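You operate a simulated robot arm through the tools that you are given. There is no shell and no other tool.

Carry out the task below with a simulated robot arm. There is one attempt and no reset: what you move stays moved.

JOB
Roll the cream felt board flat in the cart's felt roller.
Fine: arm down, wind the sled through and back, arm up again; the board stays on the sled; leave the other boards.

Only the result counts: the job must be done as asked and must still hold three seconds after the hand-in. Knocking over, shifting, dropping, spilling or breaking anything else fails it.

ROBOT AND FRAMES
A 7-joint arm with a two-finger parallel gripper, fixed in place. Base frame: the origin is at the foot of the arm, x ahead of it, y to its left, z up. Lengths are in mm, angles in degrees, forces in N, time in s.
With the tool pointing down near the work surface it reaches from about 200 to 660 mm from the base axis. Its first joint turns from -66.0 to 66.0 degrees. Payload 1.57 kg.
The TCP is the grasp point between the finger pads, 30 mm short of the fingertips. In the tool frame z runs along the fingers and y along their closing line. Largest opening 110 mm; finger width 24, thickness 12; the body of the gripper, 48 by 112 mm, starts 78 mm behind the TCP.
Orientation is that of the tool frame in the base frame, as a unit quaternion [x, y, z, w]. With the fingers straight down and closing along the base's y, the tool's x points along the base's -x, its y along +y and its z along -z.

CONTROLS
- The arm moves only by the tool arm_command. Its arguments are lists of equal length, an entry for each row: "delta_pos": the shift along the tool's x, y, z in mm, a list of three; "dr": the turn, a rotation vector about the tool's x, y, z in degrees, a list of three; "claw": the opening in per cent of the stroke, from 0 (shut) to 100 (fully open). In form: {"delta_pos": [[dx, dy, dz], ...], "dr": [[wx, wy, wz], ...], "claw": [claw, ...]}. A call has 1 to 20 rows; each row is the pose to reach, as a shift and turn from the pose commanded when the call began, along the tool's axes at that moment. Each row takes 0.2 s and may step no farther than 50 mm and 8.6 degrees from the row before; otherwise, or with a gripper value out of range, the whole call is refused. A pose out of reach is approached as far as the arm can. The call stops where the force on the tool passes 40 N (or 10 N more than at its start, if that is more) or the arm is blocked; 0.2 s more then pass. The fingers move at their own pace (about 108 mm/s each) and stop on an object; they squeeze with about 29 N. The grip force told is the motor's: it shows also when the fingers shut on nothing. Time passes only in rows, and 0.2 s behind the last, so rows that repeat a pose let the fingers close. The reply holds the time, the measured pose of the TCP, the force on the tool along the base axes, the opening and the grip force, in the units named above and with some noise, with the torque about the TCP (base axes, N m) and any sound that the robot's microphone picked up.
- Cameras (640 x 400 px; columns grow to the right, rows downward): "scene" is fixed at [162.9, -397.9, 1387.3]; the picture's right is [0.77, -0.64, 0.00], its down [-0.45, -0.54, -0.71] and it looks along [0.45, 0.54, -0.71] (base axes); focal length 362 px, centre (320, 200). "wrist" rides on the gripper at [70, 16, -141] in the tool frame; the picture's right is [-0.23, 0.97, 0.00], its down [-0.86, -0.20, -0.48] and it looks along [-0.47, -0.11, 0.88] (tool axes); focal length 222 px, centre (320, 200). There is no depth. A picture from a camera that has moved, and an enlarged one, comes with that camera's place and axes in the base frame and with its lens.
- camera(camera): a new picture of that camera. The clock stands still meanwhile.
- enlarge(camera, box): a new picture of the part [left, top, right, bottom] of that camera's present view, enlarged. The clock stands still meanwhile.
- close_job(): hands the job in; it is judged then, once.

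Nothing tells you positions but the pictures and the camera data. Unless the task says otherwise, let go and move clear before handing in.

The tools are called after ">>>" by a JSON object that holds its "api" and its "payload". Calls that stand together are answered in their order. arm_command: Moves the arm, as the interface text tells. Its arguments: {"type":"object","properties":{"delta_pos":{"type":"array","items":{"type":"array","items":{"type":"number"}}},"dr":{"type":"array","items":{"type":"array","items":{"type":"number"}}},"claw":{"type":"array","items":{"type":"number"}}},"required":["delta_pos","dr","claw"]} The other tools are called the same way: camera (camera) takes a picture; enlarge (camera, box) takes an enlarged picture of a part of a camera's view; close_job () hands the job in.

At the start:

```text
time: 0.0
tool_pos: [464.9, 107.0, 1016.6]
ee_rot: [0.0, 1.0, 0.0, 0.0]
force: [0.1, -0.1, -0.8]
moment: [0.01, 0.02, 0.02]
finger_gap: 110.0
finger_force: 0.0
```

scene: 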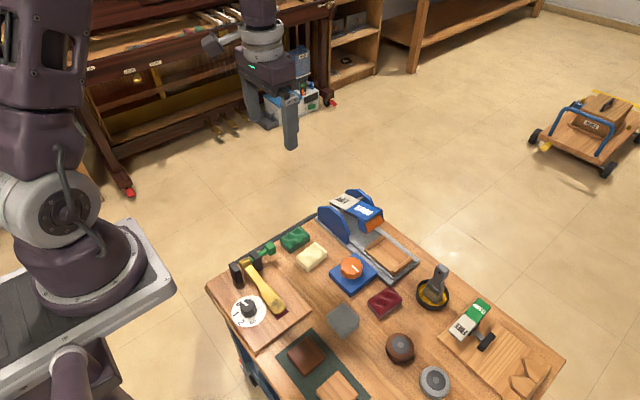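
wrist: 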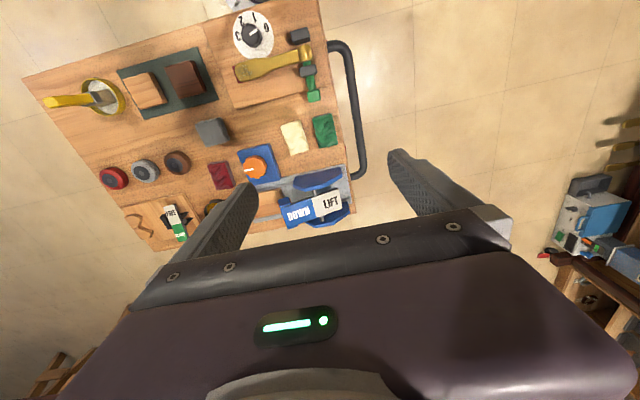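

I see a cart top with a blue roller device (labels "DOWN"/"LIFT"), a cream board, green board, maroon board, an orange knob on a blue base, and other items. I'll look closer before moving.

>>> {"api": "enlarge", "payload": {"camera": "scene", "box": [270, 170, 450, 330]}}

>>> {"api": "enlarge", "payload": {"camera": "wrist", "box": [190, 90, 370, 240]}}

>>> {"api": "enlarge", "payload": {"camera": "scene", "box": [200, 180, 580, 400]}}

```text
2.50 times, centred on (360, 250) of scene
camera zoom: at [162.9, -397.9, 1387.3], right [0.77, -0.64, 0.0], down [-0.45, -0.54, -0.71], along [0.45, 0.54, -0.71], focal length 906 px, centre (220, 75)
```

zoom: 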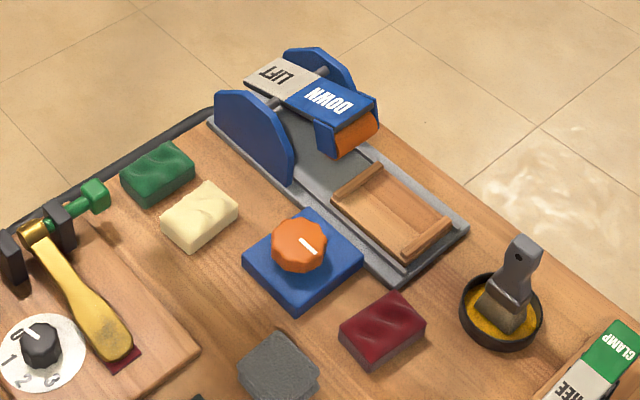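

```text
2.67 times, centred on (280, 165) of wrist
camera zoom: at [396.9, 124.2, 1158.2], right [0.23, 0.97, 0.0], down [0.86, -0.2, 0.48], along [0.47, -0.11, -0.88], focal length 592 px, centre (427, 293)
```

zoom: 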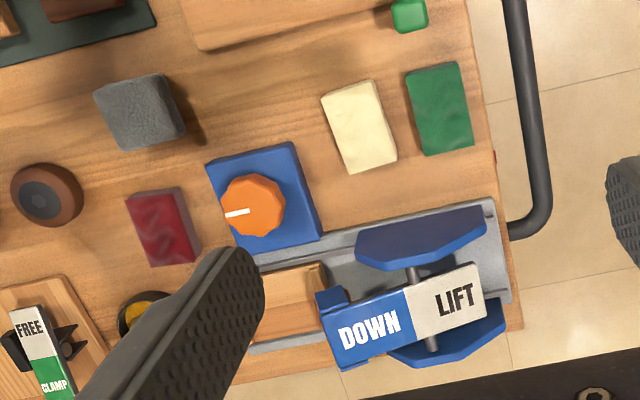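

```text
1.68 times, centred on (390, 290) of scene
camera zoom: at [162.9, -397.9, 1387.3], right [0.77, -0.64, 0.0], down [-0.45, -0.54, -0.71], along [0.45, 0.54, -0.71], focal length 610 px, centre (202, 48)
```

zoom: 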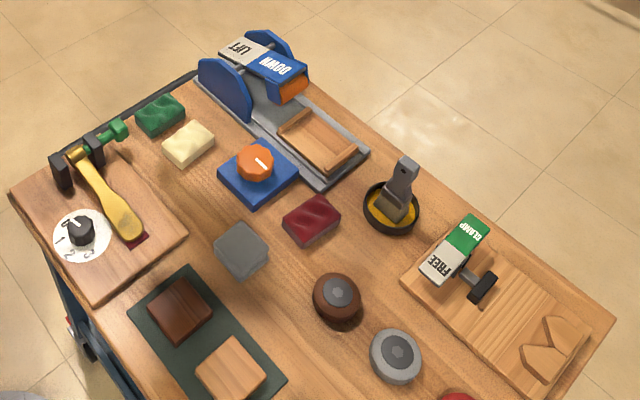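

The sled sits at about (658, -86), the knob at (540, -66), and the cream board at (499, 39), with its top near z 634. I'll zoom further to pin these down.

>>> {"api": "enlarge", "payload": {"camera": "scene", "box": [310, 180, 430, 255]}}

>>> {"api": "enlarge", "payload": {"camera": "scene", "box": [280, 220, 400, 295]}}

>>> {"api": "enlarge", "payload": {"camera": "scene", "box": [340, 220, 440, 285]}}

>>> {"api": "enlarge", "payload": {"camera": "wrist", "box": [230, 110, 350, 185]}}

>>> {"api": "enlarge", "payload": {"camera": "wrist", "box": [240, 160, 360, 235]}}

```text
5.33 times, centred on (370, 218) of scene
camera zoom: at [162.9, -397.9, 1387.3], right [0.77, -0.64, 0.0], down [-0.45, -0.54, -0.71], along [0.45, 0.54, -0.71], focal length 1933 px, centre (53, 107)
```

zoom: 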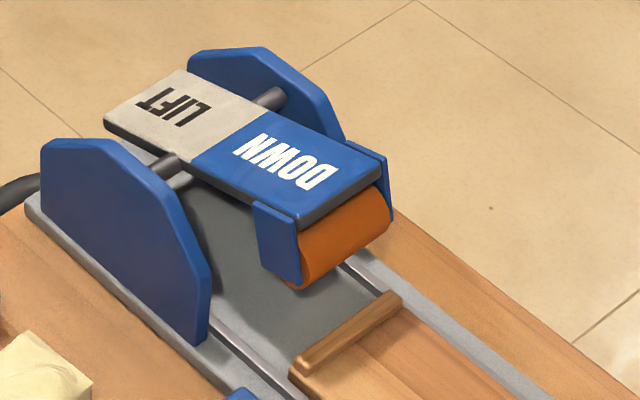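

```text
5.33 times, centred on (340, 258) of scene
camera zoom: at [162.9, -397.9, 1387.3], right [0.77, -0.64, 0.0], down [-0.45, -0.54, -0.71], along [0.45, 0.54, -0.71], focal length 1933 px, centre (213, -107)
```

zoom: 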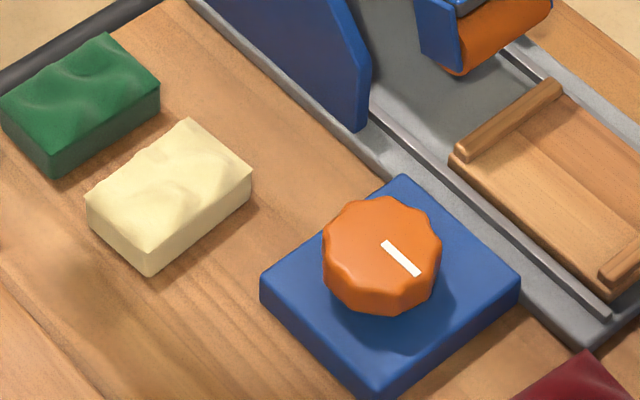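

```text
6.15 times, centred on (390, 252) of scene
camera zoom: at [162.9, -397.9, 1387.3], right [0.77, -0.64, 0.0], down [-0.45, -0.54, -0.71], along [0.45, 0.54, -0.71], focal length 2230 px, centre (-111, -123)
```

zoom: 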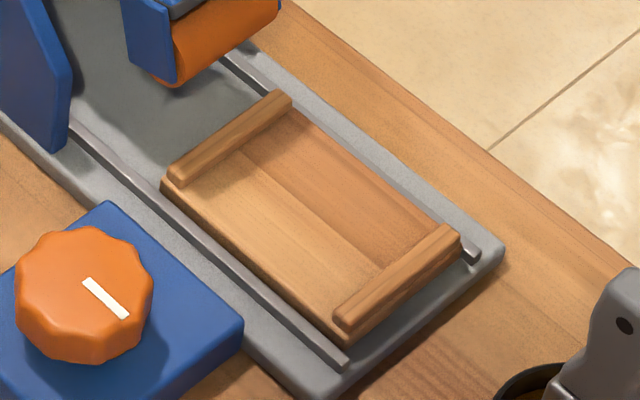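

```text
5.33 times, centred on (290, 148) of wrist
camera zoom: at [396.9, 124.2, 1158.2], right [0.23, 0.97, 0.0], down [0.86, -0.2, 0.48], along [0.47, -0.11, -0.88], focal length 1185 px, centre (480, 480)
```

zoom: 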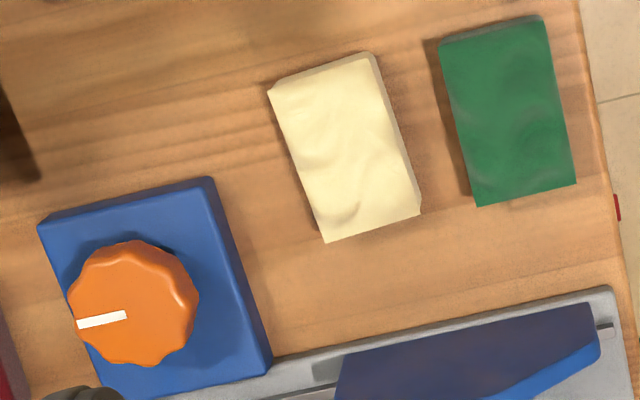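

```text
5.33 times, centred on (300, 198) of wrist
camera zoom: at [396.9, 124.2, 1158.2], right [0.23, 0.97, 0.0], down [0.86, -0.2, 0.48], along [0.47, -0.11, -0.88], focal length 1185 px, centre (427, 213)
```

zoom: 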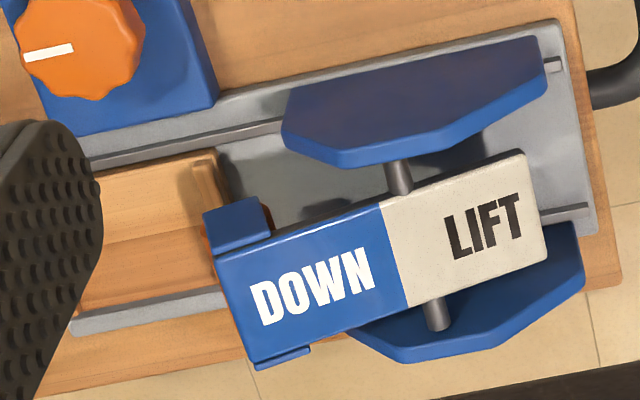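

The cream board is about 70 x 45 x 20 mm, lying with its long side roughly along x. The sled's inner length of about 85 mm runs along y, and the knob pointer faces -y. I'll move above the cream board for a closer view.

>>> {"api": "arm_command", "payload": {"delta_pos": [[-6, -11, 36], [-12, -22, 72], [-18, -34, 108], [-24, -45, 144], [-29, -57, 180], [-34, -68, 216]], "dr": [[0, 0, 0], [0, 0, 0], [0, 0, 0], [0, 0, 0], [0, 0, 0], [0, 0, 0]], "claw": [100, 100, 100, 100, 100, 100]}}

>>> {"api": "camera", "payload": {"camera": "wrist"}}

```text
time: 1.4
tool_pos: [499.4, 37.3, 799.9]
ee_rot: [0.0, 1.0, 0.0, 0.0]
force: [-0.4, 0.1, 0.5]
moment: [0.0, 0.03, 0.03]
finger_gap: 110.2
finger_force: 0.0
```

```text
taken
camera wrist: at [429.1, 55.2, 942.4], right [0.23, 0.97, 0.0], down [0.85, -0.2, 0.48], along [0.47, -0.11, -0.88], focal length 222 px, centre (320, 200)
```

wrist: 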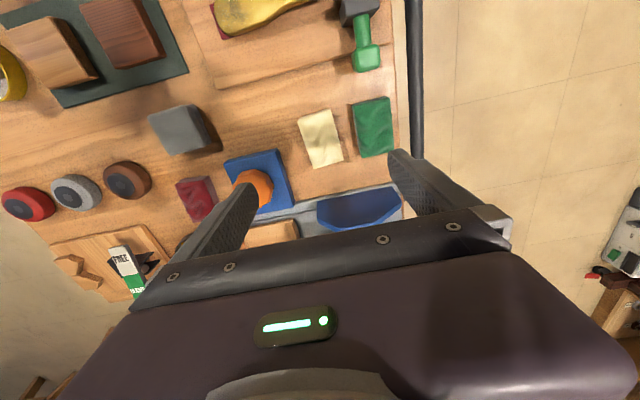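

The cream board is visible between the fingers. I'll zoom in on it for exact corners and on the green neighbour for clearance.

>>> {"api": "enlarge", "payload": {"camera": "wrist", "box": [270, 85, 410, 173]}}

>>> {"api": "enlarge", "payload": {"camera": "wrist", "box": [200, 130, 420, 260]}}

>>> {"api": "camera", "payload": {"camera": "scene"}}

```text
4.55 times, centred on (340, 129) of wrist
camera zoom: at [429.1, 55.2, 942.4], right [0.23, 0.97, 0.0], down [0.85, -0.2, 0.48], along [0.47, -0.11, -0.88], focal length 1010 px, centre (229, 523)
```

zoom: 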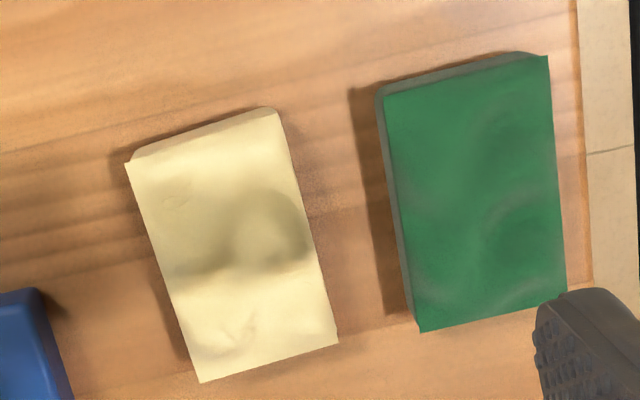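

```text
2.91 times, centred on (310, 195) of wrist
camera zoom: at [429.1, 55.2, 942.4], right [0.23, 0.97, 0.0], down [0.85, -0.2, 0.48], along [0.47, -0.11, -0.88], focal length 646 px, centre (349, 214)
```

zoom: 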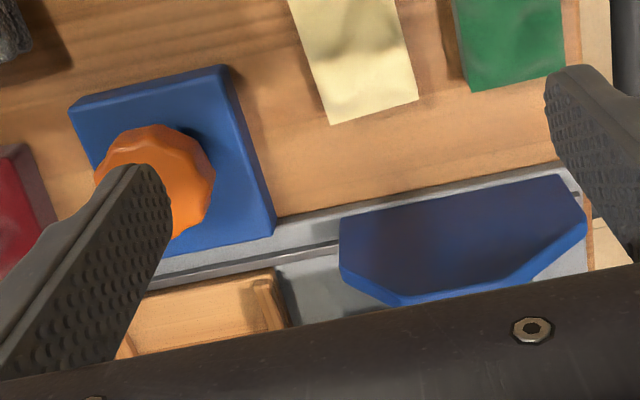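

```text
taken
```

scene: 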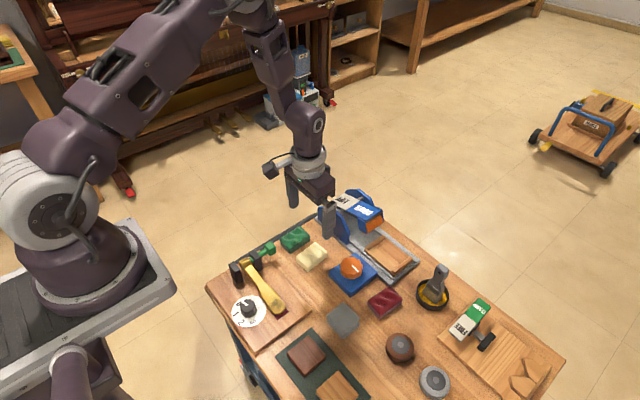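

The cream board's centre is at about (503, 41), turned about 3.5° anticlockwise, with a 26 mm gap to the green board. I'll align, narrow the opening to about 60 mm and drop to a height just above it.

>>> {"api": "arm_command", "payload": {"delta_pos": [[-2, 1, 30], [-4, 1.7, 65], [-4.1, 1.7, 100], [-4.1, 1.7, 100]], "dr": [[0, 0, -1.5], [0, 0, -3.5], [0, 0, -3.5], [0, 0, -3.5]], "claw": [80, 55, 55, 55]}}

>>> {"api": "camera", "payload": {"camera": "wrist"}}

>>> {"api": "enlarge", "payload": {"camera": "scene", "box": [260, 190, 400, 290]}}

```text
time: 2.4
tool_pos: [504.3, 42.2, 701.5]
ee_rot: [-0.03, 1.0, 0.001, 0.0]
force: [-0.6, 0.2, 0.7]
moment: [-0.02, 0.02, 0.01]
finger_gap: 60.6
finger_force: 0.0
```

```text
taken
camera wrist: at [434.3, 55.2, 842.6], right [0.17, 0.99, 0.0], down [0.87, -0.15, 0.48], along [0.47, -0.08, -0.88], focal length 222 px, centre (320, 200)
```

wrist: 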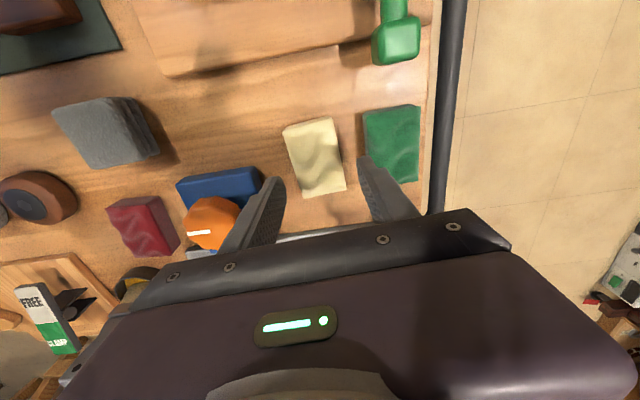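

```text
4.00 times, centred on (330, 240) of scene
camera zoom: at [162.9, -397.9, 1387.3], right [0.77, -0.64, 0.0], down [-0.45, -0.54, -0.71], along [0.45, 0.54, -0.71], focal length 1450 px, centre (280, 40)
```

zoom: 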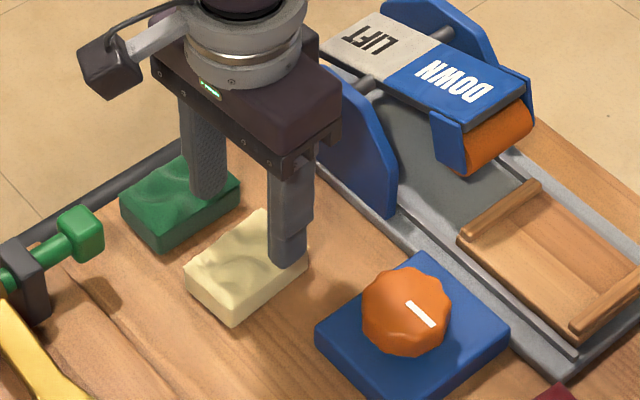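

I'm now about 40 mm above the board. I'll check the alignment with a closer wrist view.

>>> {"api": "enlarge", "payload": {"camera": "wrist", "box": [250, 95, 430, 215]}}

```text
3.33 times, centred on (340, 155) of wrist
camera zoom: at [434.3, 55.2, 842.6], right [0.17, 0.99, 0.0], down [0.87, -0.15, 0.48], along [0.47, -0.08, -0.88], focal length 740 px, centre (253, 350)
```

zoom: 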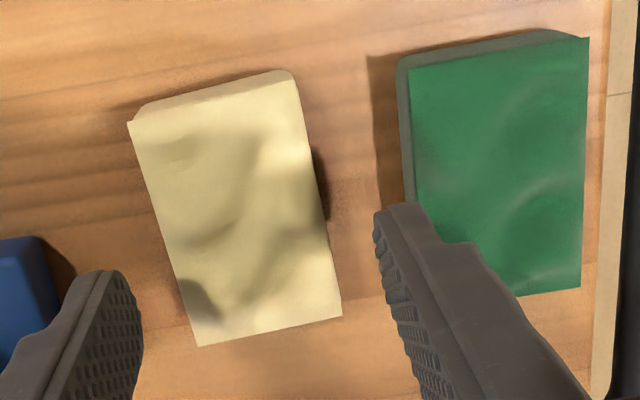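

The board's centre is at (504, 40) and the fingers straddle it evenly. I'll descend so the fingertips overlap about 13 mm of it.

>>> {"api": "arm_command", "payload": {"delta_pos": [[-0.5, 0, 20], [-0.5, 0, 36], [-0.5, 0, 48], [-0.5, 0, 48]], "dr": [[0, 0, 0], [0, 0, 0], [0, 0, 0], [0, 0, 0]], "claw": [55, 55, 55, 55]}}

>>> {"api": "enlarge", "payload": {"camera": "scene", "box": [270, 215, 350, 280]}}

>>> {"api": "enlarge", "payload": {"camera": "wrist", "box": [220, 85, 440, 235]}}

```text
time: 3.4
tool_pos: [504.1, 42.1, 653.2]
ee_rot: [-0.031, 1.0, 0.0, -0.001]
force: [-0.9, 0.6, -0.3]
moment: [0.02, -0.02, -0.01]
finger_gap: 60.5
finger_force: 0.1
```

```text
6.15 times, centred on (310, 248) of scene
camera zoom: at [162.9, -397.9, 1387.3], right [0.77, -0.64, 0.0], down [-0.45, -0.54, -0.71], along [0.45, 0.54, -0.71], focal length 2230 px, centre (382, -92)
```

zoom: 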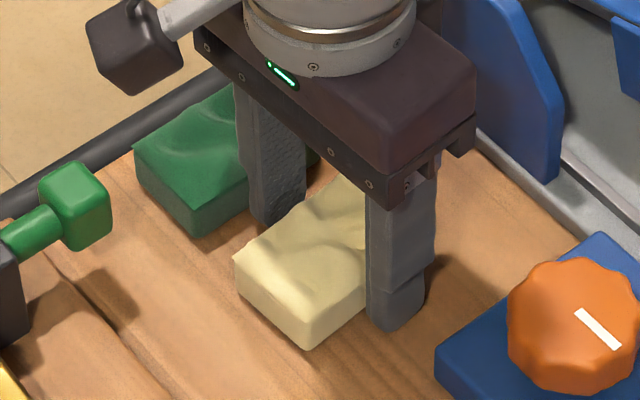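

```text
2.67 times, centred on (330, 160) of wrist
camera zoom: at [434.9, 54.2, 793.8], right [0.17, 0.99, 0.0], down [0.87, -0.15, 0.48], along [0.47, -0.08, -0.88], focal length 592 px, centre (293, 307)
```

zoom: 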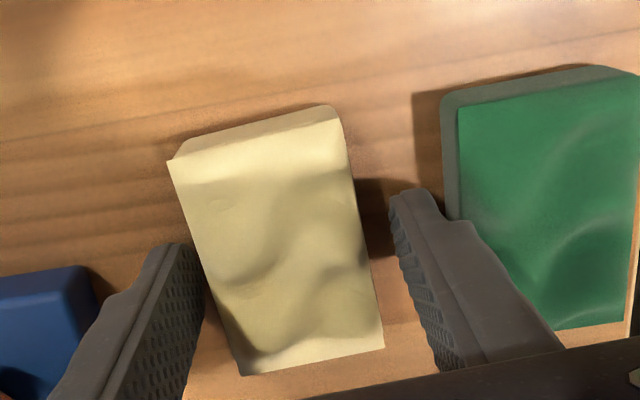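

The fingers straddle the board with clearance to the green one. I'll go 2 mm lower and close.

>>> {"api": "arm_command", "payload": {"delta_pos": [[0, 0, 2], [0, 0, 2], [0, 0, 2], [0, 0, 2]], "dr": [[0, 0, 0], [0, 0, 0], [0, 0, 0], [0, 0, 0]], "claw": [55, 30, 0, 0]}}

>>> {"api": "enlarge", "payload": {"camera": "wrist", "box": [220, 85, 440, 235]}}

```text
time: 4.4
tool_pos: [505.6, 40.6, 650.2]
ee_rot: [-0.03, 1.0, 0.0, 0.001]
force: [0.1, -0.3, 16.8]
moment: [0.0, 0.19, 0.08]
finger_gap: 45.0
finger_force: 29.2
```

```text
2.67 times, centred on (330, 160) of wrist
camera zoom: at [435.4, 53.6, 791.4], right [0.17, 0.99, 0.0], down [0.87, -0.15, 0.48], along [0.47, -0.08, -0.88], focal length 592 px, centre (293, 307)
```

zoom: 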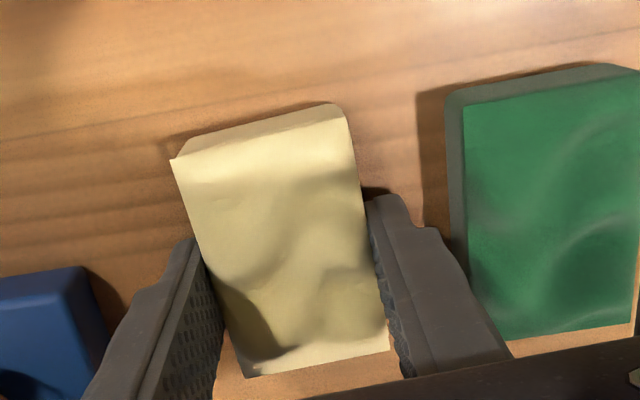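

The board is gripped at 45 mm. I'll lift it slowly and check the hold.

>>> {"api": "arm_command", "payload": {"delta_pos": [[0, 0, -5], [0, 0, -20], [0, 0, -50], [0, 0, -90], [0, 0, -120], [0, 0, -120]], "dr": [[0, 0, 0], [0, 0, 0], [0, 0, 0], [0, 0, 0], [0, 0, 0], [0, 0, 0]], "claw": [0, 0, 0, 0, 0, 0]}}

>>> {"api": "camera", "payload": {"camera": "wrist"}}

>>> {"api": "enlarge", "payload": {"camera": "scene", "box": [260, 150, 440, 290]}}

```text
time: 5.8
tool_pos: [508.8, 42.1, 768.3]
ee_rot: [-0.03, 1.0, 0.0, -0.001]
force: [-0.1, -0.3, -0.8]
moment: [0.0, 0.0, 0.02]
finger_gap: 44.9
finger_force: 29.0
```

```text
taken
camera wrist: at [438.2, 54.2, 910.3], right [0.17, 0.99, 0.0], down [0.87, -0.15, 0.48], along [0.47, -0.08, -0.88], focal length 222 px, centre (320, 200)
```

wrist: 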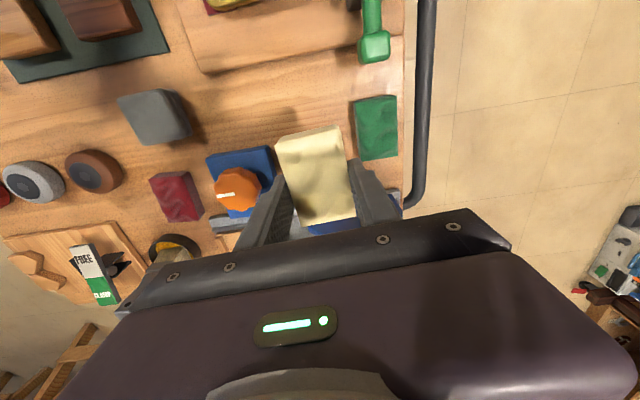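

```text
2.86 times, centred on (350, 220) of scene
camera zoom: at [162.9, -397.9, 1387.3], right [0.77, -0.64, 0.0], down [-0.45, -0.54, -0.71], along [0.45, 0.54, -0.71], focal length 1035 px, centre (234, 143)
```

zoom: 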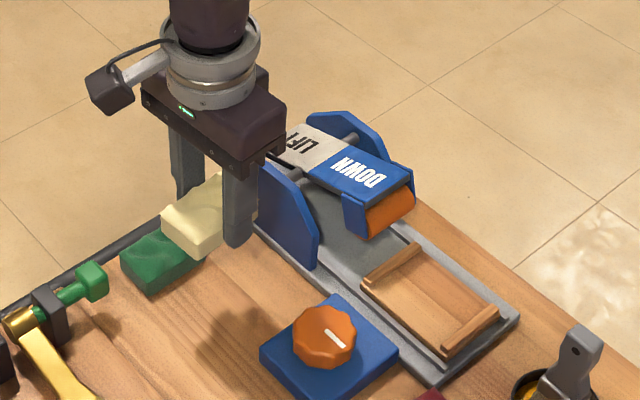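

The board is held securely and clear of the table. I'll swing toward the sled, moving in -y while turning the tool 90° so the board's long side lines up with the sled and the camera ends up on the -y side.

>>> {"api": "arm_command", "payload": {"delta_pos": [[0, -10, 0], [-0.5, -20, 0], [-1, -30, 0], [-1, -40, 0], [-1.5, -50, 0], [-2, -60, 0], [-2, -70, 0], [-2.5, -80, 0], [-3, -92, 0], [-3.5, -106, 0], [-3.7, -120, 0], [-3.7, -120, 0]], "dr": [[0, 0, -8.2], [0, 0, -16.4], [0, 0, -24.6], [0, 0, -32.8], [0, 0, -41], [0, 0, -49.2], [0, 0, -57.4], [0, 0, -65.6], [0, 0, -73.8], [0, 0, -82], [0, 0, -90], [0, 0, -90]], "claw": [0, 0, 0, 0, 0, 0, 0, 0, 0, 0, 0, 0]}}

>>> {"api": "camera", "payload": {"camera": "wrist"}}

>>> {"api": "camera", "payload": {"camera": "scene"}}

```text
time: 8.4
tool_pos: [514.5, -77.6, 770.8]
ee_rot: [0.73, -0.684, 0.001, 0.0]
force: [0.8, 0.1, -1.4]
moment: [0.0, 0.04, 0.03]
finger_gap: 44.8
finger_force: 29.0
```

```text
taken
camera wrist: at [503.1, -147.4, 912.2], right [-0.99, 0.17, 0.0], down [0.15, 0.87, 0.48], along [0.08, 0.47, -0.88], focal length 222 px, centre (320, 200)
```

wrist: 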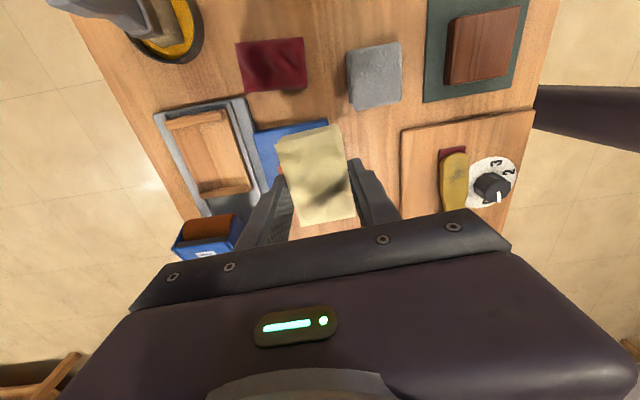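

```text
taken
```

scene: 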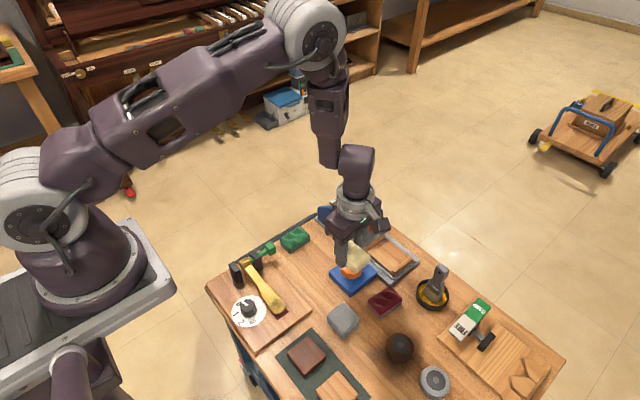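

The wrist camera now sees the sled clearly. I'll zoom in to locate it precisely.

>>> {"api": "enlarge", "payload": {"camera": "wrist", "box": [145, 85, 285, 225]}}

>>> {"api": "enlarge", "payload": {"camera": "wrist", "box": [260, 110, 360, 235]}}

>>> {"api": "enlarge", "payload": {"camera": "wrist", "box": [150, 180, 290, 268]}}

```text
2.86 times, centred on (215, 155) of wrist
camera zoom: at [503.1, -147.4, 912.2], right [-0.99, 0.17, 0.0], down [0.15, 0.87, 0.48], along [0.08, 0.47, -0.88], focal length 635 px, centre (620, 329)
```

zoom: 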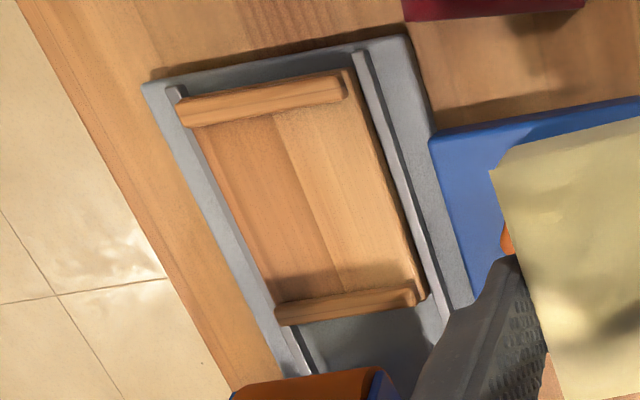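

```text
3.20 times, centred on (310, 172) of wrist
camera zoom: at [503.1, -147.4, 912.2], right [-0.99, 0.17, 0.0], down [0.15, 0.87, 0.48], along [0.08, 0.47, -0.88], focal length 711 px, centre (352, 288)
```

zoom: 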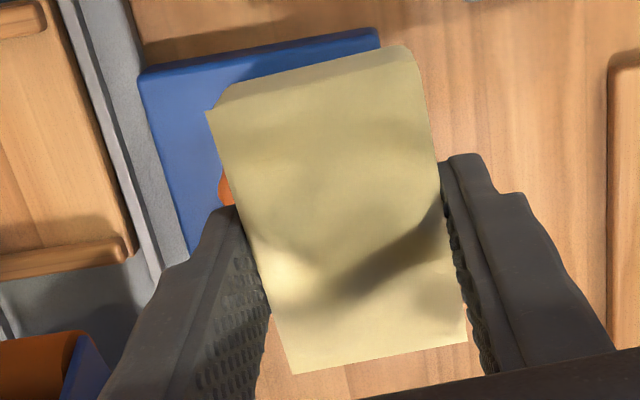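

```text
4.55 times, centred on (220, 224) of wrist
camera zoom: at [503.1, -147.4, 912.2], right [-0.99, 0.17, 0.0], down [0.15, 0.87, 0.48], along [0.08, 0.47, -0.88], focal length 1010 px, centre (774, 91)
```

zoom: 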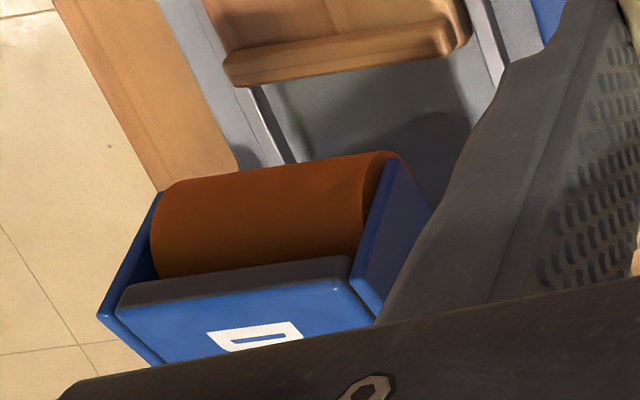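

The sled's centre is at about (651, -84), with the bar tops near z 645 and the axis turned about -1°. The board sits about 4° off that axis, so I'll move over the sled and correct the angle, staying high.

>>> {"api": "arm_command", "payload": {"delta_pos": [[3, -34, 0], [6, -68, 0], [9, -102, 0], [11.8, -136.2, 0], [11.8, -136.2, 0]], "dr": [[0, 0, 1], [0, 0, 2], [0, 0, 3.2], [0, 0, 4.2], [0, 0, 4.2]], "claw": [0, 0, 0, 0, 0]}}

>>> {"api": "camera", "payload": {"camera": "wrist"}}

>>> {"api": "enlarge", "payload": {"camera": "scene", "box": [310, 150, 450, 290]}}

```text
time: 9.6
tool_pos: [650.8, -83.3, 770.3]
ee_rot: [-0.703, 0.712, 0.001, 0.0]
force: [0.0, -0.5, 0.0]
moment: [-0.01, -0.01, 0.02]
finger_gap: 44.9
finger_force: 29.2
```

```text
taken
camera wrist: at [634.9, -151.5, 912.4], right [-0.97, 0.24, 0.0], down [0.21, 0.85, 0.48], along [0.11, 0.47, -0.88], focal length 222 px, centre (320, 200)
```

wrist: 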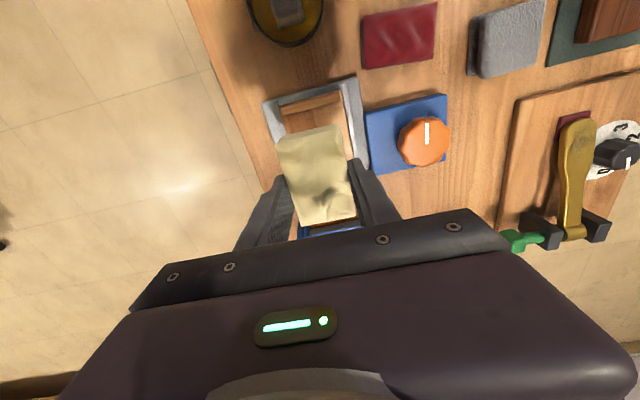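

```text
2.86 times, centred on (380, 220) of scene
camera zoom: at [162.9, -397.9, 1387.3], right [0.77, -0.64, 0.0], down [-0.45, -0.54, -0.71], along [0.45, 0.54, -0.71], focal length 1035 px, centre (149, 143)
```

zoom: 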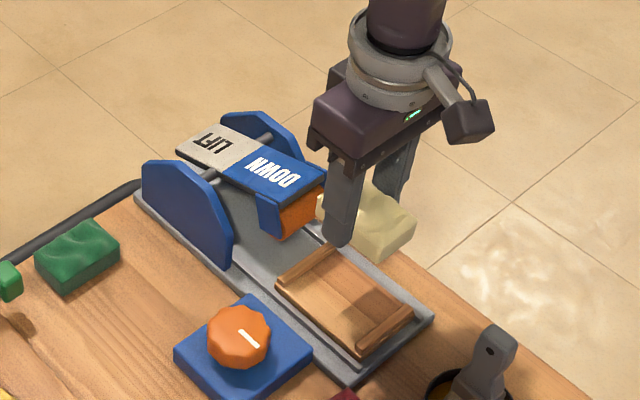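

The board is over the sled. I'll zoom to compare the board with the sled's outline before lowering.

>>> {"api": "enlarge", "payload": {"camera": "wrist", "box": [245, 65, 395, 240]}}

```text
2.29 times, centred on (320, 152) of wrist
camera zoom: at [634.9, -151.5, 912.4], right [-0.97, 0.24, 0.0], down [0.21, 0.85, 0.48], along [0.11, 0.47, -0.88], focal length 508 px, centre (320, 309)
```

zoom: 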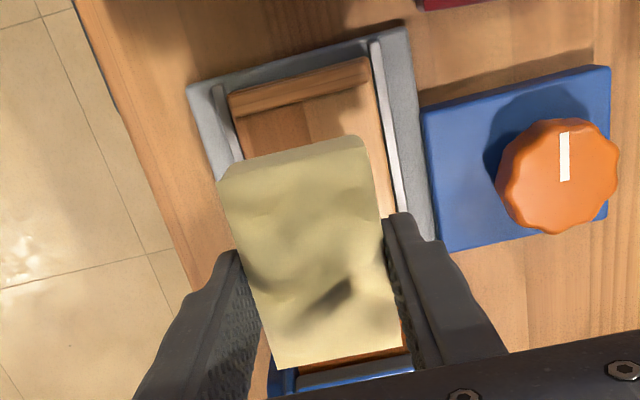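

The board is nearly parallel to the sled and about 1.5 mm off centre. I'll correct that and lower to just above the end bars.

>>> {"api": "arm_command", "payload": {"delta_pos": [[-0.5, 0.5, 25], [-1, 1, 50], [-1.5, 1, 75], [-1.5, 1, 75]], "dr": [[0, 0, 0], [0, 0, 0], [0, 0, 0], [0, 0, 0]], "claw": [0, 0, 0, 0]}}

>>> {"api": "enlarge", "payload": {"camera": "wrist", "box": [225, 55, 415, 240]}}

>>> {"api": "enlarge", "payload": {"camera": "scene", "box": [330, 190, 430, 290]}}

```text
time: 10.6
tool_pos: [652.0, -80.1, 695.8]
ee_rot: [-0.703, 0.712, 0.0, 0.0]
force: [0.1, 0.0, -0.4]
moment: [0.01, 0.0, 0.0]
finger_gap: 44.7
finger_force: 28.4
```

```text
2.16 times, centred on (320, 148) of wrist
camera zoom: at [634.7, -148.6, 837.5], right [-0.97, 0.24, 0.0], down [0.21, 0.85, 0.48], along [0.11, 0.46, -0.88], focal length 480 px, centre (320, 314)
```

zoom: 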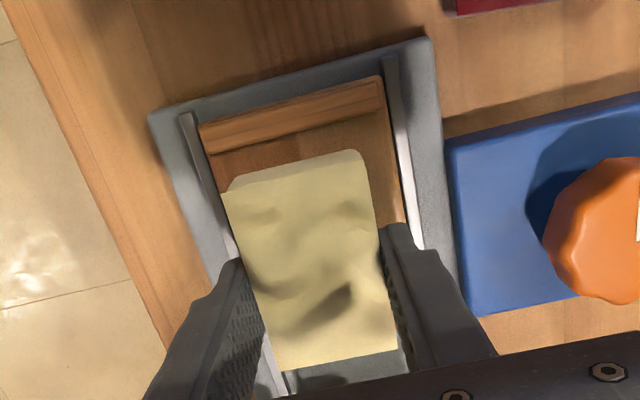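

```text
4.00 times, centred on (380, 240) of scene
camera zoom: at [162.9, -397.9, 1387.3], right [0.77, -0.64, 0.0], down [-0.45, -0.54, -0.71], along [0.45, 0.54, -0.71], focal length 1450 px, centre (80, 40)
```

zoom: 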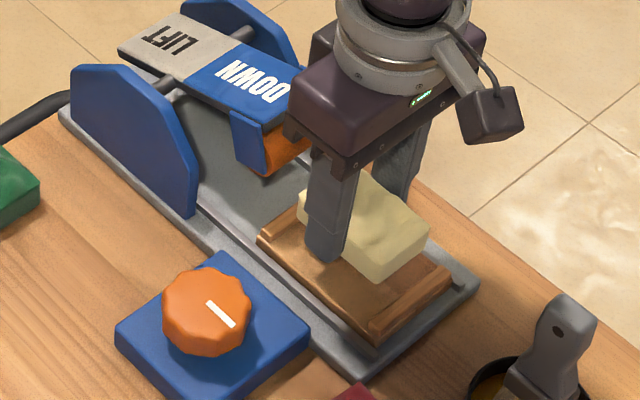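

The board is centred to within about 1.5 mm. I'll lower it toward the sled floor in smaller steps, watching the force.

>>> {"api": "arm_command", "payload": {"delta_pos": [[1, 1.3, 10], [1, 1.3, 18], [1, 1.3, 22], [1, 1.3, 22]], "dr": [[0, 0, 0], [0, 0, 0], [0, 0, 0], [0, 0, 0]], "claw": [0, 0, 0, 0]}}

>>> {"api": "enlarge", "payload": {"camera": "scene", "box": [350, 210, 430, 280]}}

>>> {"api": "enlarge", "payload": {"camera": "wrist", "box": [225, 55, 415, 240]}}

```text
time: 11.6
tool_pos: [651.0, -80.2, 674.0]
ee_rot: [-0.703, 0.711, 0.0, 0.0]
force: [-1.1, -0.1, 0.6]
moment: [0.05, 0.01, 0.01]
finger_gap: 45.1
finger_force: 28.8
```

```text
5.71 times, centred on (390, 245) of scene
camera zoom: at [162.9, -397.9, 1387.3], right [0.77, -0.64, 0.0], down [-0.45, -0.54, -0.71], along [0.45, 0.54, -0.71], focal length 2071 px, centre (-80, -57)
```

zoom: 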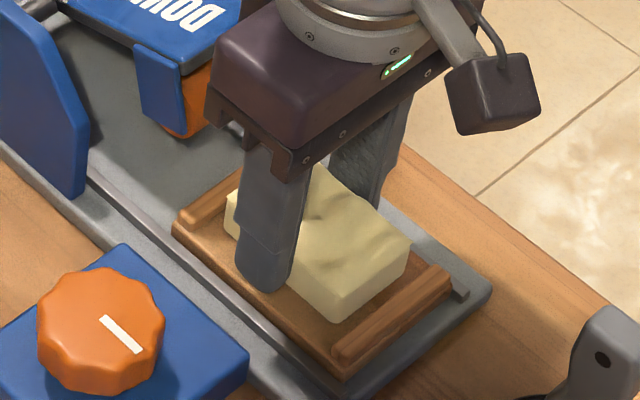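

```text
2.16 times, centred on (320, 148) of wrist
camera zoom: at [633.8, -149.2, 815.7], right [-0.97, 0.24, 0.0], down [0.21, 0.85, 0.48], along [0.11, 0.46, -0.88], focal length 480 px, centre (320, 314)
```

zoom: 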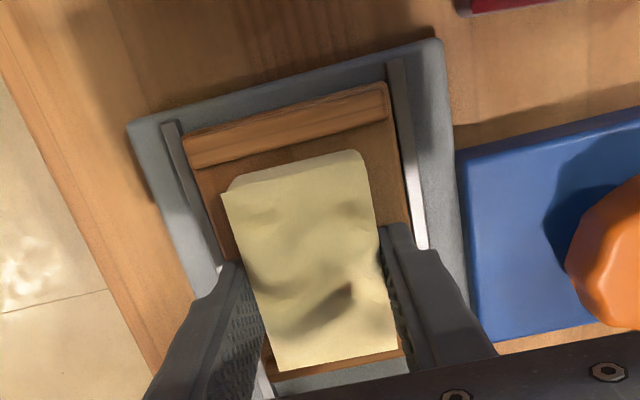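

The board hangs just above the sled floor between both bars. I'll lower it in 1–2 mm steps until it touches.

>>> {"api": "arm_command", "payload": {"delta_pos": [[0, 0, 1.5], [0, 0, 3], [0, 0, 3]], "dr": [[0, 0, 0], [0, 0, 0], [0, 0, 0]], "claw": [0, 0, 0]}}

```text
time: 12.2
tool_pos: [651.0, -81.4, 673.3]
ee_rot: [-0.703, 0.711, 0.0, 0.0]
force: [-1.7, 1.0, 8.9]
moment: [0.1, 0.09, -0.02]
finger_gap: 44.5
finger_force: 28.8
stopped in row 3: the force on the tool passed its limit at 46 N (the readings are from after the stop); the commanded pose is now the measured one
```

Contact was made at about z 673, so the board is resting on the sled. I'll release it gently.

>>> {"api": "arm_command", "payload": {"delta_pos": [[0, 0, 0], [0, 0, 0], [0, 0, 0], [0, 0, 0]], "dr": [[0, 0, 0], [0, 0, 0], [0, 0, 0], [0, 0, 0]], "claw": [45, 50, 60, 60]}}

>>> {"api": "enlarge", "payload": {"camera": "wrist", "box": [225, 55, 415, 240]}}

>>> {"api": "enlarge", "payload": {"camera": "scene", "box": [350, 210, 430, 280]}}

```text
time: 13.2
tool_pos: [651.3, -81.5, 674.7]
ee_rot: [-0.702, 0.712, 0.0, 0.0]
force: [2.7, 0.0, 14.3]
moment: [-0.05, 0.31, -0.04]
finger_gap: 63.3
finger_force: 0.1
```

```text
2.16 times, centred on (320, 148) of wrist
camera zoom: at [634.6, -150.1, 815.4], right [-0.97, 0.24, 0.0], down [0.21, 0.85, 0.48], along [0.12, 0.46, -0.88], focal length 480 px, centre (320, 314)
```

zoom: 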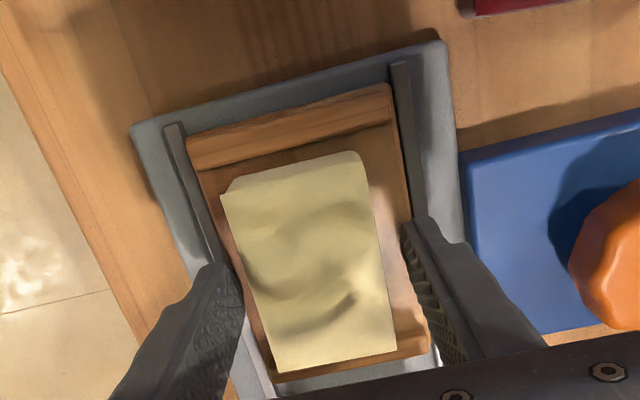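

```text
5.71 times, centred on (390, 245) of scene
camera zoom: at [162.7, -397.9, 1387.4], right [0.77, -0.64, 0.0], down [-0.45, -0.54, -0.71], along [0.45, 0.54, -0.71], focal length 2071 px, centre (-80, -57)
```

zoom: 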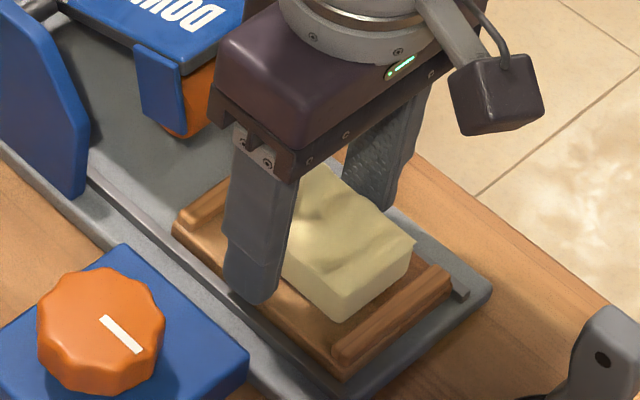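

The board is free between the bars, though the fingertips still touch something. I'll lift straight up slowly and confirm the board stays.

>>> {"api": "arm_command", "payload": {"delta_pos": [[0, 0, -3], [0, 0, -8], [0, 0, -20], [0, 0, -45], [0, 0, -85], [0, 0, -85]], "dr": [[0, 0, 0], [0, 0, 0], [0, 0, 0], [0, 0, 0], [0, 0, 0], [0, 0, 0]], "claw": [60, 60, 60, 60, 60, 60]}}

>>> {"api": "enlarge", "payload": {"camera": "wrist", "box": [225, 55, 415, 240]}}

>>> {"api": "enlarge", "payload": {"camera": "scene", "box": [310, 180, 440, 290]}}

```text
time: 14.6
tool_pos: [651.8, -80.3, 755.3]
ee_rot: [-0.702, 0.712, 0.0, 0.0]
force: [-0.6, 0.6, -0.3]
moment: [-0.02, 0.0, 0.0]
finger_gap: 66.0
finger_force: 0.0
```

```text
2.16 times, centred on (320, 148) of wrist
camera zoom: at [635.8, -149.1, 897.2], right [-0.97, 0.24, 0.0], down [0.21, 0.85, 0.48], along [0.11, 0.47, -0.88], focal length 480 px, centre (320, 314)
```

zoom: 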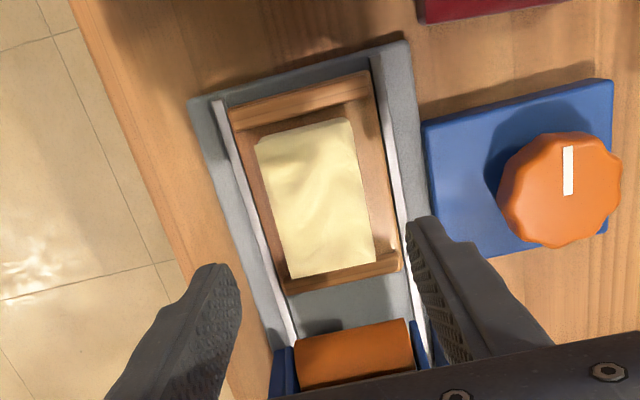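

```text
3.64 times, centred on (375, 235) of scene
camera zoom: at [162.9, -397.9, 1387.3], right [0.77, -0.64, 0.0], down [-0.45, -0.54, -0.71], along [0.45, 0.54, -0.71], focal length 1318 px, centre (120, 73)
```

zoom: 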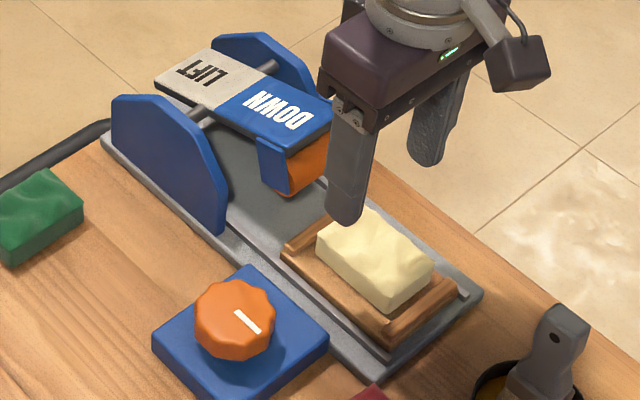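

The board sits on the sled between the bars. Next is the roller arm: the DOWN pad spans x 623–679, y -18 to 50, and is tilted up to z ~731 at its end. I'll close the fingers and position them above y ≈ 0.

>>> {"api": "arm_command", "payload": {"delta_pos": [[0, 0, -30], [0, 0, -40], [-40, 1, -40], [-80, 1.8, -40], [-80, 1.8, -40]], "dr": [[0, 0, 0], [0, 0, 0], [0, 0, 0], [0, 0, 0], [0, 0, 0]], "claw": [0, 0, 0, 0, 0]}}

>>> {"api": "camera", "payload": {"camera": "wrist"}}

>>> {"api": "enlarge", "payload": {"camera": "scene", "box": [300, 150, 440, 270]}}

```text
time: 15.8
tool_pos: [649.9, -0.8, 797.8]
ee_rot: [-0.703, 0.711, 0.001, 0.001]
force: [-0.3, 0.3, 0.4]
moment: [0.01, 0.02, -0.01]
finger_gap: 0.0
finger_force: 21.6
```

```text
taken
camera wrist: at [633.6, -69.4, 939.8], right [-0.97, 0.24, 0.0], down [0.21, 0.85, 0.48], along [0.11, 0.47, -0.88], focal length 222 px, centre (320, 200)
```

wrist: 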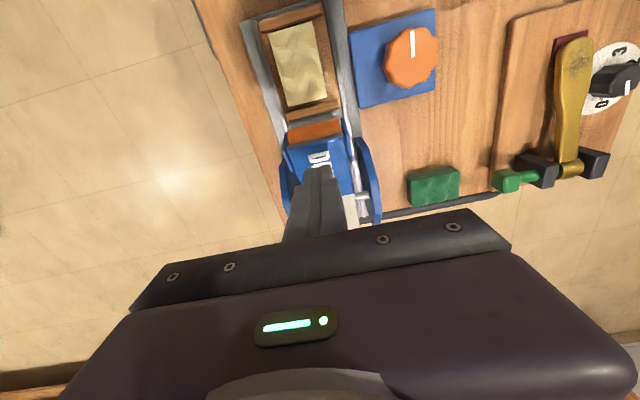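

```text
3.33 times, centred on (370, 210) of scene
camera zoom: at [163.0, -397.9, 1387.3], right [0.77, -0.64, 0.0], down [-0.45, -0.54, -0.71], along [0.45, 0.54, -0.71], focal length 1208 px, centre (153, 167)
```

zoom: 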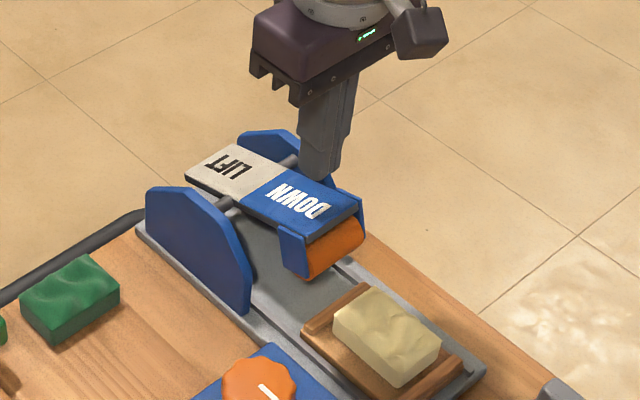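

The fingertips are above the DOWN pad. I'll push down in steps.

>>> {"api": "arm_command", "payload": {"delta_pos": [[0, 0, 15], [0, 0, 30], [0, 0, 38], [0, 0, 44], [0, 0, 50], [0, 0, 56]], "dr": [[0, 0, 0], [0, 0, 0], [0, 0, 0], [0, 0, 0], [0, 0, 0], [0, 0, 0]], "claw": [0, 0, 0, 0, 0, 0]}}

>>> {"api": "enlarge", "payload": {"camera": "scene", "box": [300, 150, 440, 270]}}

```text
time: 17.2
tool_pos: [650.4, -0.6, 741.5]
ee_rot: [-0.702, 0.712, -0.001, 0.0]
force: [-6.1, -0.6, 11.7]
moment: [0.13, 0.18, 0.02]
finger_gap: 0.1
finger_force: 20.6
```

```text
3.33 times, centred on (370, 210) of scene
camera zoom: at [162.6, -397.9, 1387.4], right [0.77, -0.64, 0.0], down [-0.45, -0.54, -0.71], along [0.45, 0.54, -0.71], focal length 1208 px, centre (153, 167)
```

zoom: 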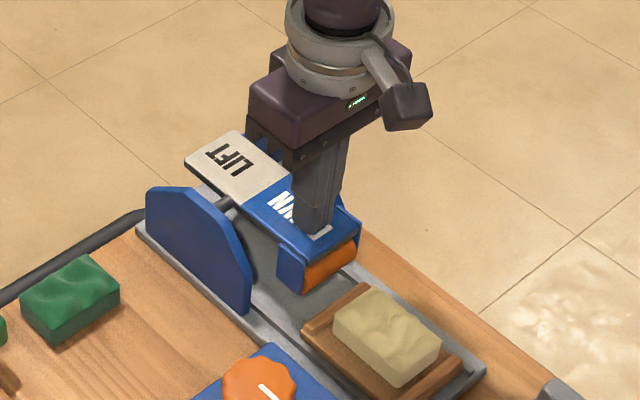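

The arm is tipping down at about 12 N. I'll continue pressing.

>>> {"api": "arm_command", "payload": {"delta_pos": [[0, 0, 4], [0, 0, 8], [0, 0, 12], [0, 0, 16], [0, 0, 16]], "dr": [[0, 0, 0], [0, 0, 0], [0, 0, 0], [0, 0, 0], [0, 0, 0]], "claw": [0, 0, 0, 0, 0]}}

>>> {"api": "enlarge", "payload": {"camera": "scene", "box": [300, 150, 440, 270]}}

```text
time: 17.6
tool_pos: [650.0, 0.8, 741.6]
ee_rot: [-0.702, 0.712, 0.001, 0.0]
force: [-8.5, 0.7, 15.5]
moment: [0.18, 0.25, 0.11]
finger_gap: 0.0
finger_force: 21.1
stopped in row 1: the force on the tool passed its limit at 48 N (the readings are from after the stop); the commanded pose is now the measured one
```

```text
3.33 times, centred on (370, 210) of scene
camera zoom: at [162.4, -397.9, 1387.4], right [0.77, -0.64, 0.0], down [-0.45, -0.54, -0.71], along [0.45, 0.54, -0.71], focal length 1208 px, centre (153, 167)
```

zoom: 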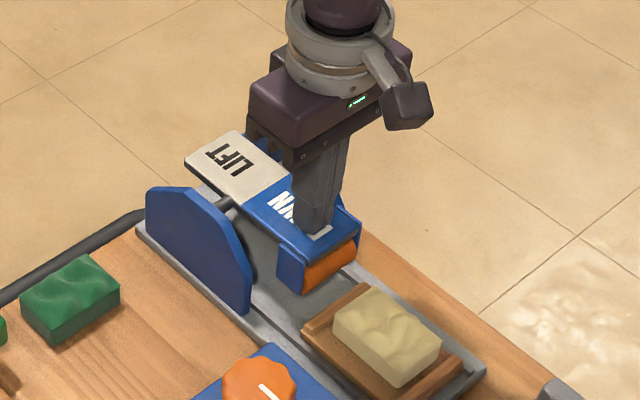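

The pad hit a firm stop with the arm roughly level. I'll back off and see whether it stays down.

>>> {"api": "arm_command", "payload": {"delta_pos": [[0, 0, -5], [0, 0, -25], [0, 0, -60], [50, 0, -80], [90, 0, -100], [90, 0, -100]], "dr": [[0, 0, 0], [0, 0, 0], [0, 0, 0], [0, 0, 0], [0, 0, 0], [0, 0, 0]], "claw": [0, 0, 0, 0, 0, 0]}}

>>> {"api": "enlarge", "payload": {"camera": "scene", "box": [300, 180, 440, 290]}}

>>> {"api": "camera", "payload": {"camera": "wrist"}}

```text
refused: row 4 steps farther than a row can; nothing moved
```

```text
3.64 times, centred on (370, 235) of scene
camera zoom: at [162.4, -397.9, 1387.4], right [0.77, -0.64, 0.0], down [-0.45, -0.54, -0.71], along [0.45, 0.54, -0.71], focal length 1318 px, centre (138, 73)
```

zoom: 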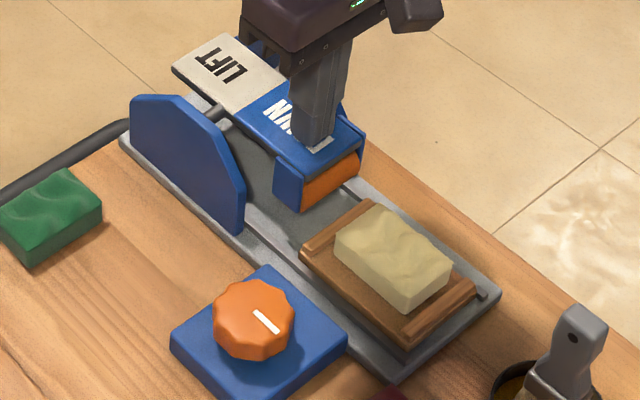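

```text
taken
camera wrist: at [633.9, -69.8, 883.5], right [-0.97, 0.24, 0.0], down [0.21, 0.85, 0.48], along [0.11, 0.46, -0.88], focal length 222 px, centre (320, 200)
```

wrist: 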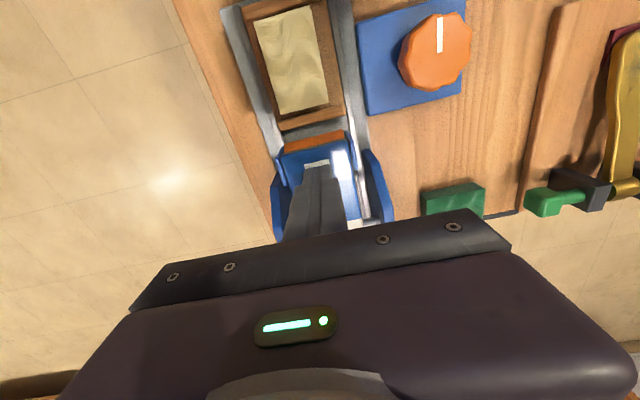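

One row's step was too long, so I'll redo the retreat with shorter rows.

>>> {"api": "arm_command", "payload": {"delta_pos": [[0, 0, -5], [0, 0, -25], [0, 0, -60], [35, 0, -85], [75, 0, -100], [90, 0, -100]], "dr": [[0, 0, 0], [0, 0, 0], [0, 0, 0], [0, 0, 0], [0, 0, 0], [0, 0, 0]], "claw": [0, 0, 0, 0, 0, 0]}}

>>> {"api": "enlarge", "payload": {"camera": "scene", "box": [300, 180, 440, 290]}}

>>> {"api": "camera", "payload": {"camera": "wrist"}}

```text
time: 19.0
tool_pos: [646.1, -94.5, 838.0]
ee_rot: [-0.702, 0.712, 0.0, -0.001]
force: [0.9, 0.2, -0.4]
moment: [0.0, 0.01, -0.01]
finger_gap: 0.0
finger_force: 21.0
```

```text
3.64 times, centred on (370, 235) of scene
camera zoom: at [162.9, -397.9, 1387.3], right [0.77, -0.64, 0.0], down [-0.45, -0.54, -0.71], along [0.45, 0.54, -0.71], focal length 1318 px, centre (138, 73)
```

zoom: 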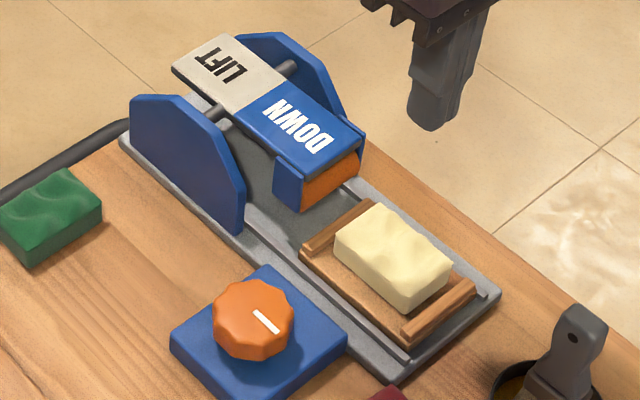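

```text
taken
camera wrist: at [629.5, -162.9, 979.3], right [-0.97, 0.24, 0.0], down [0.21, 0.85, 0.48], along [0.11, 0.46, -0.88], focal length 222 px, centre (320, 200)
```

wrist: 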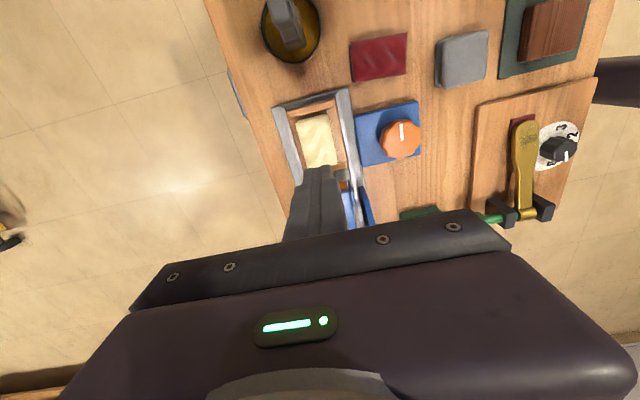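

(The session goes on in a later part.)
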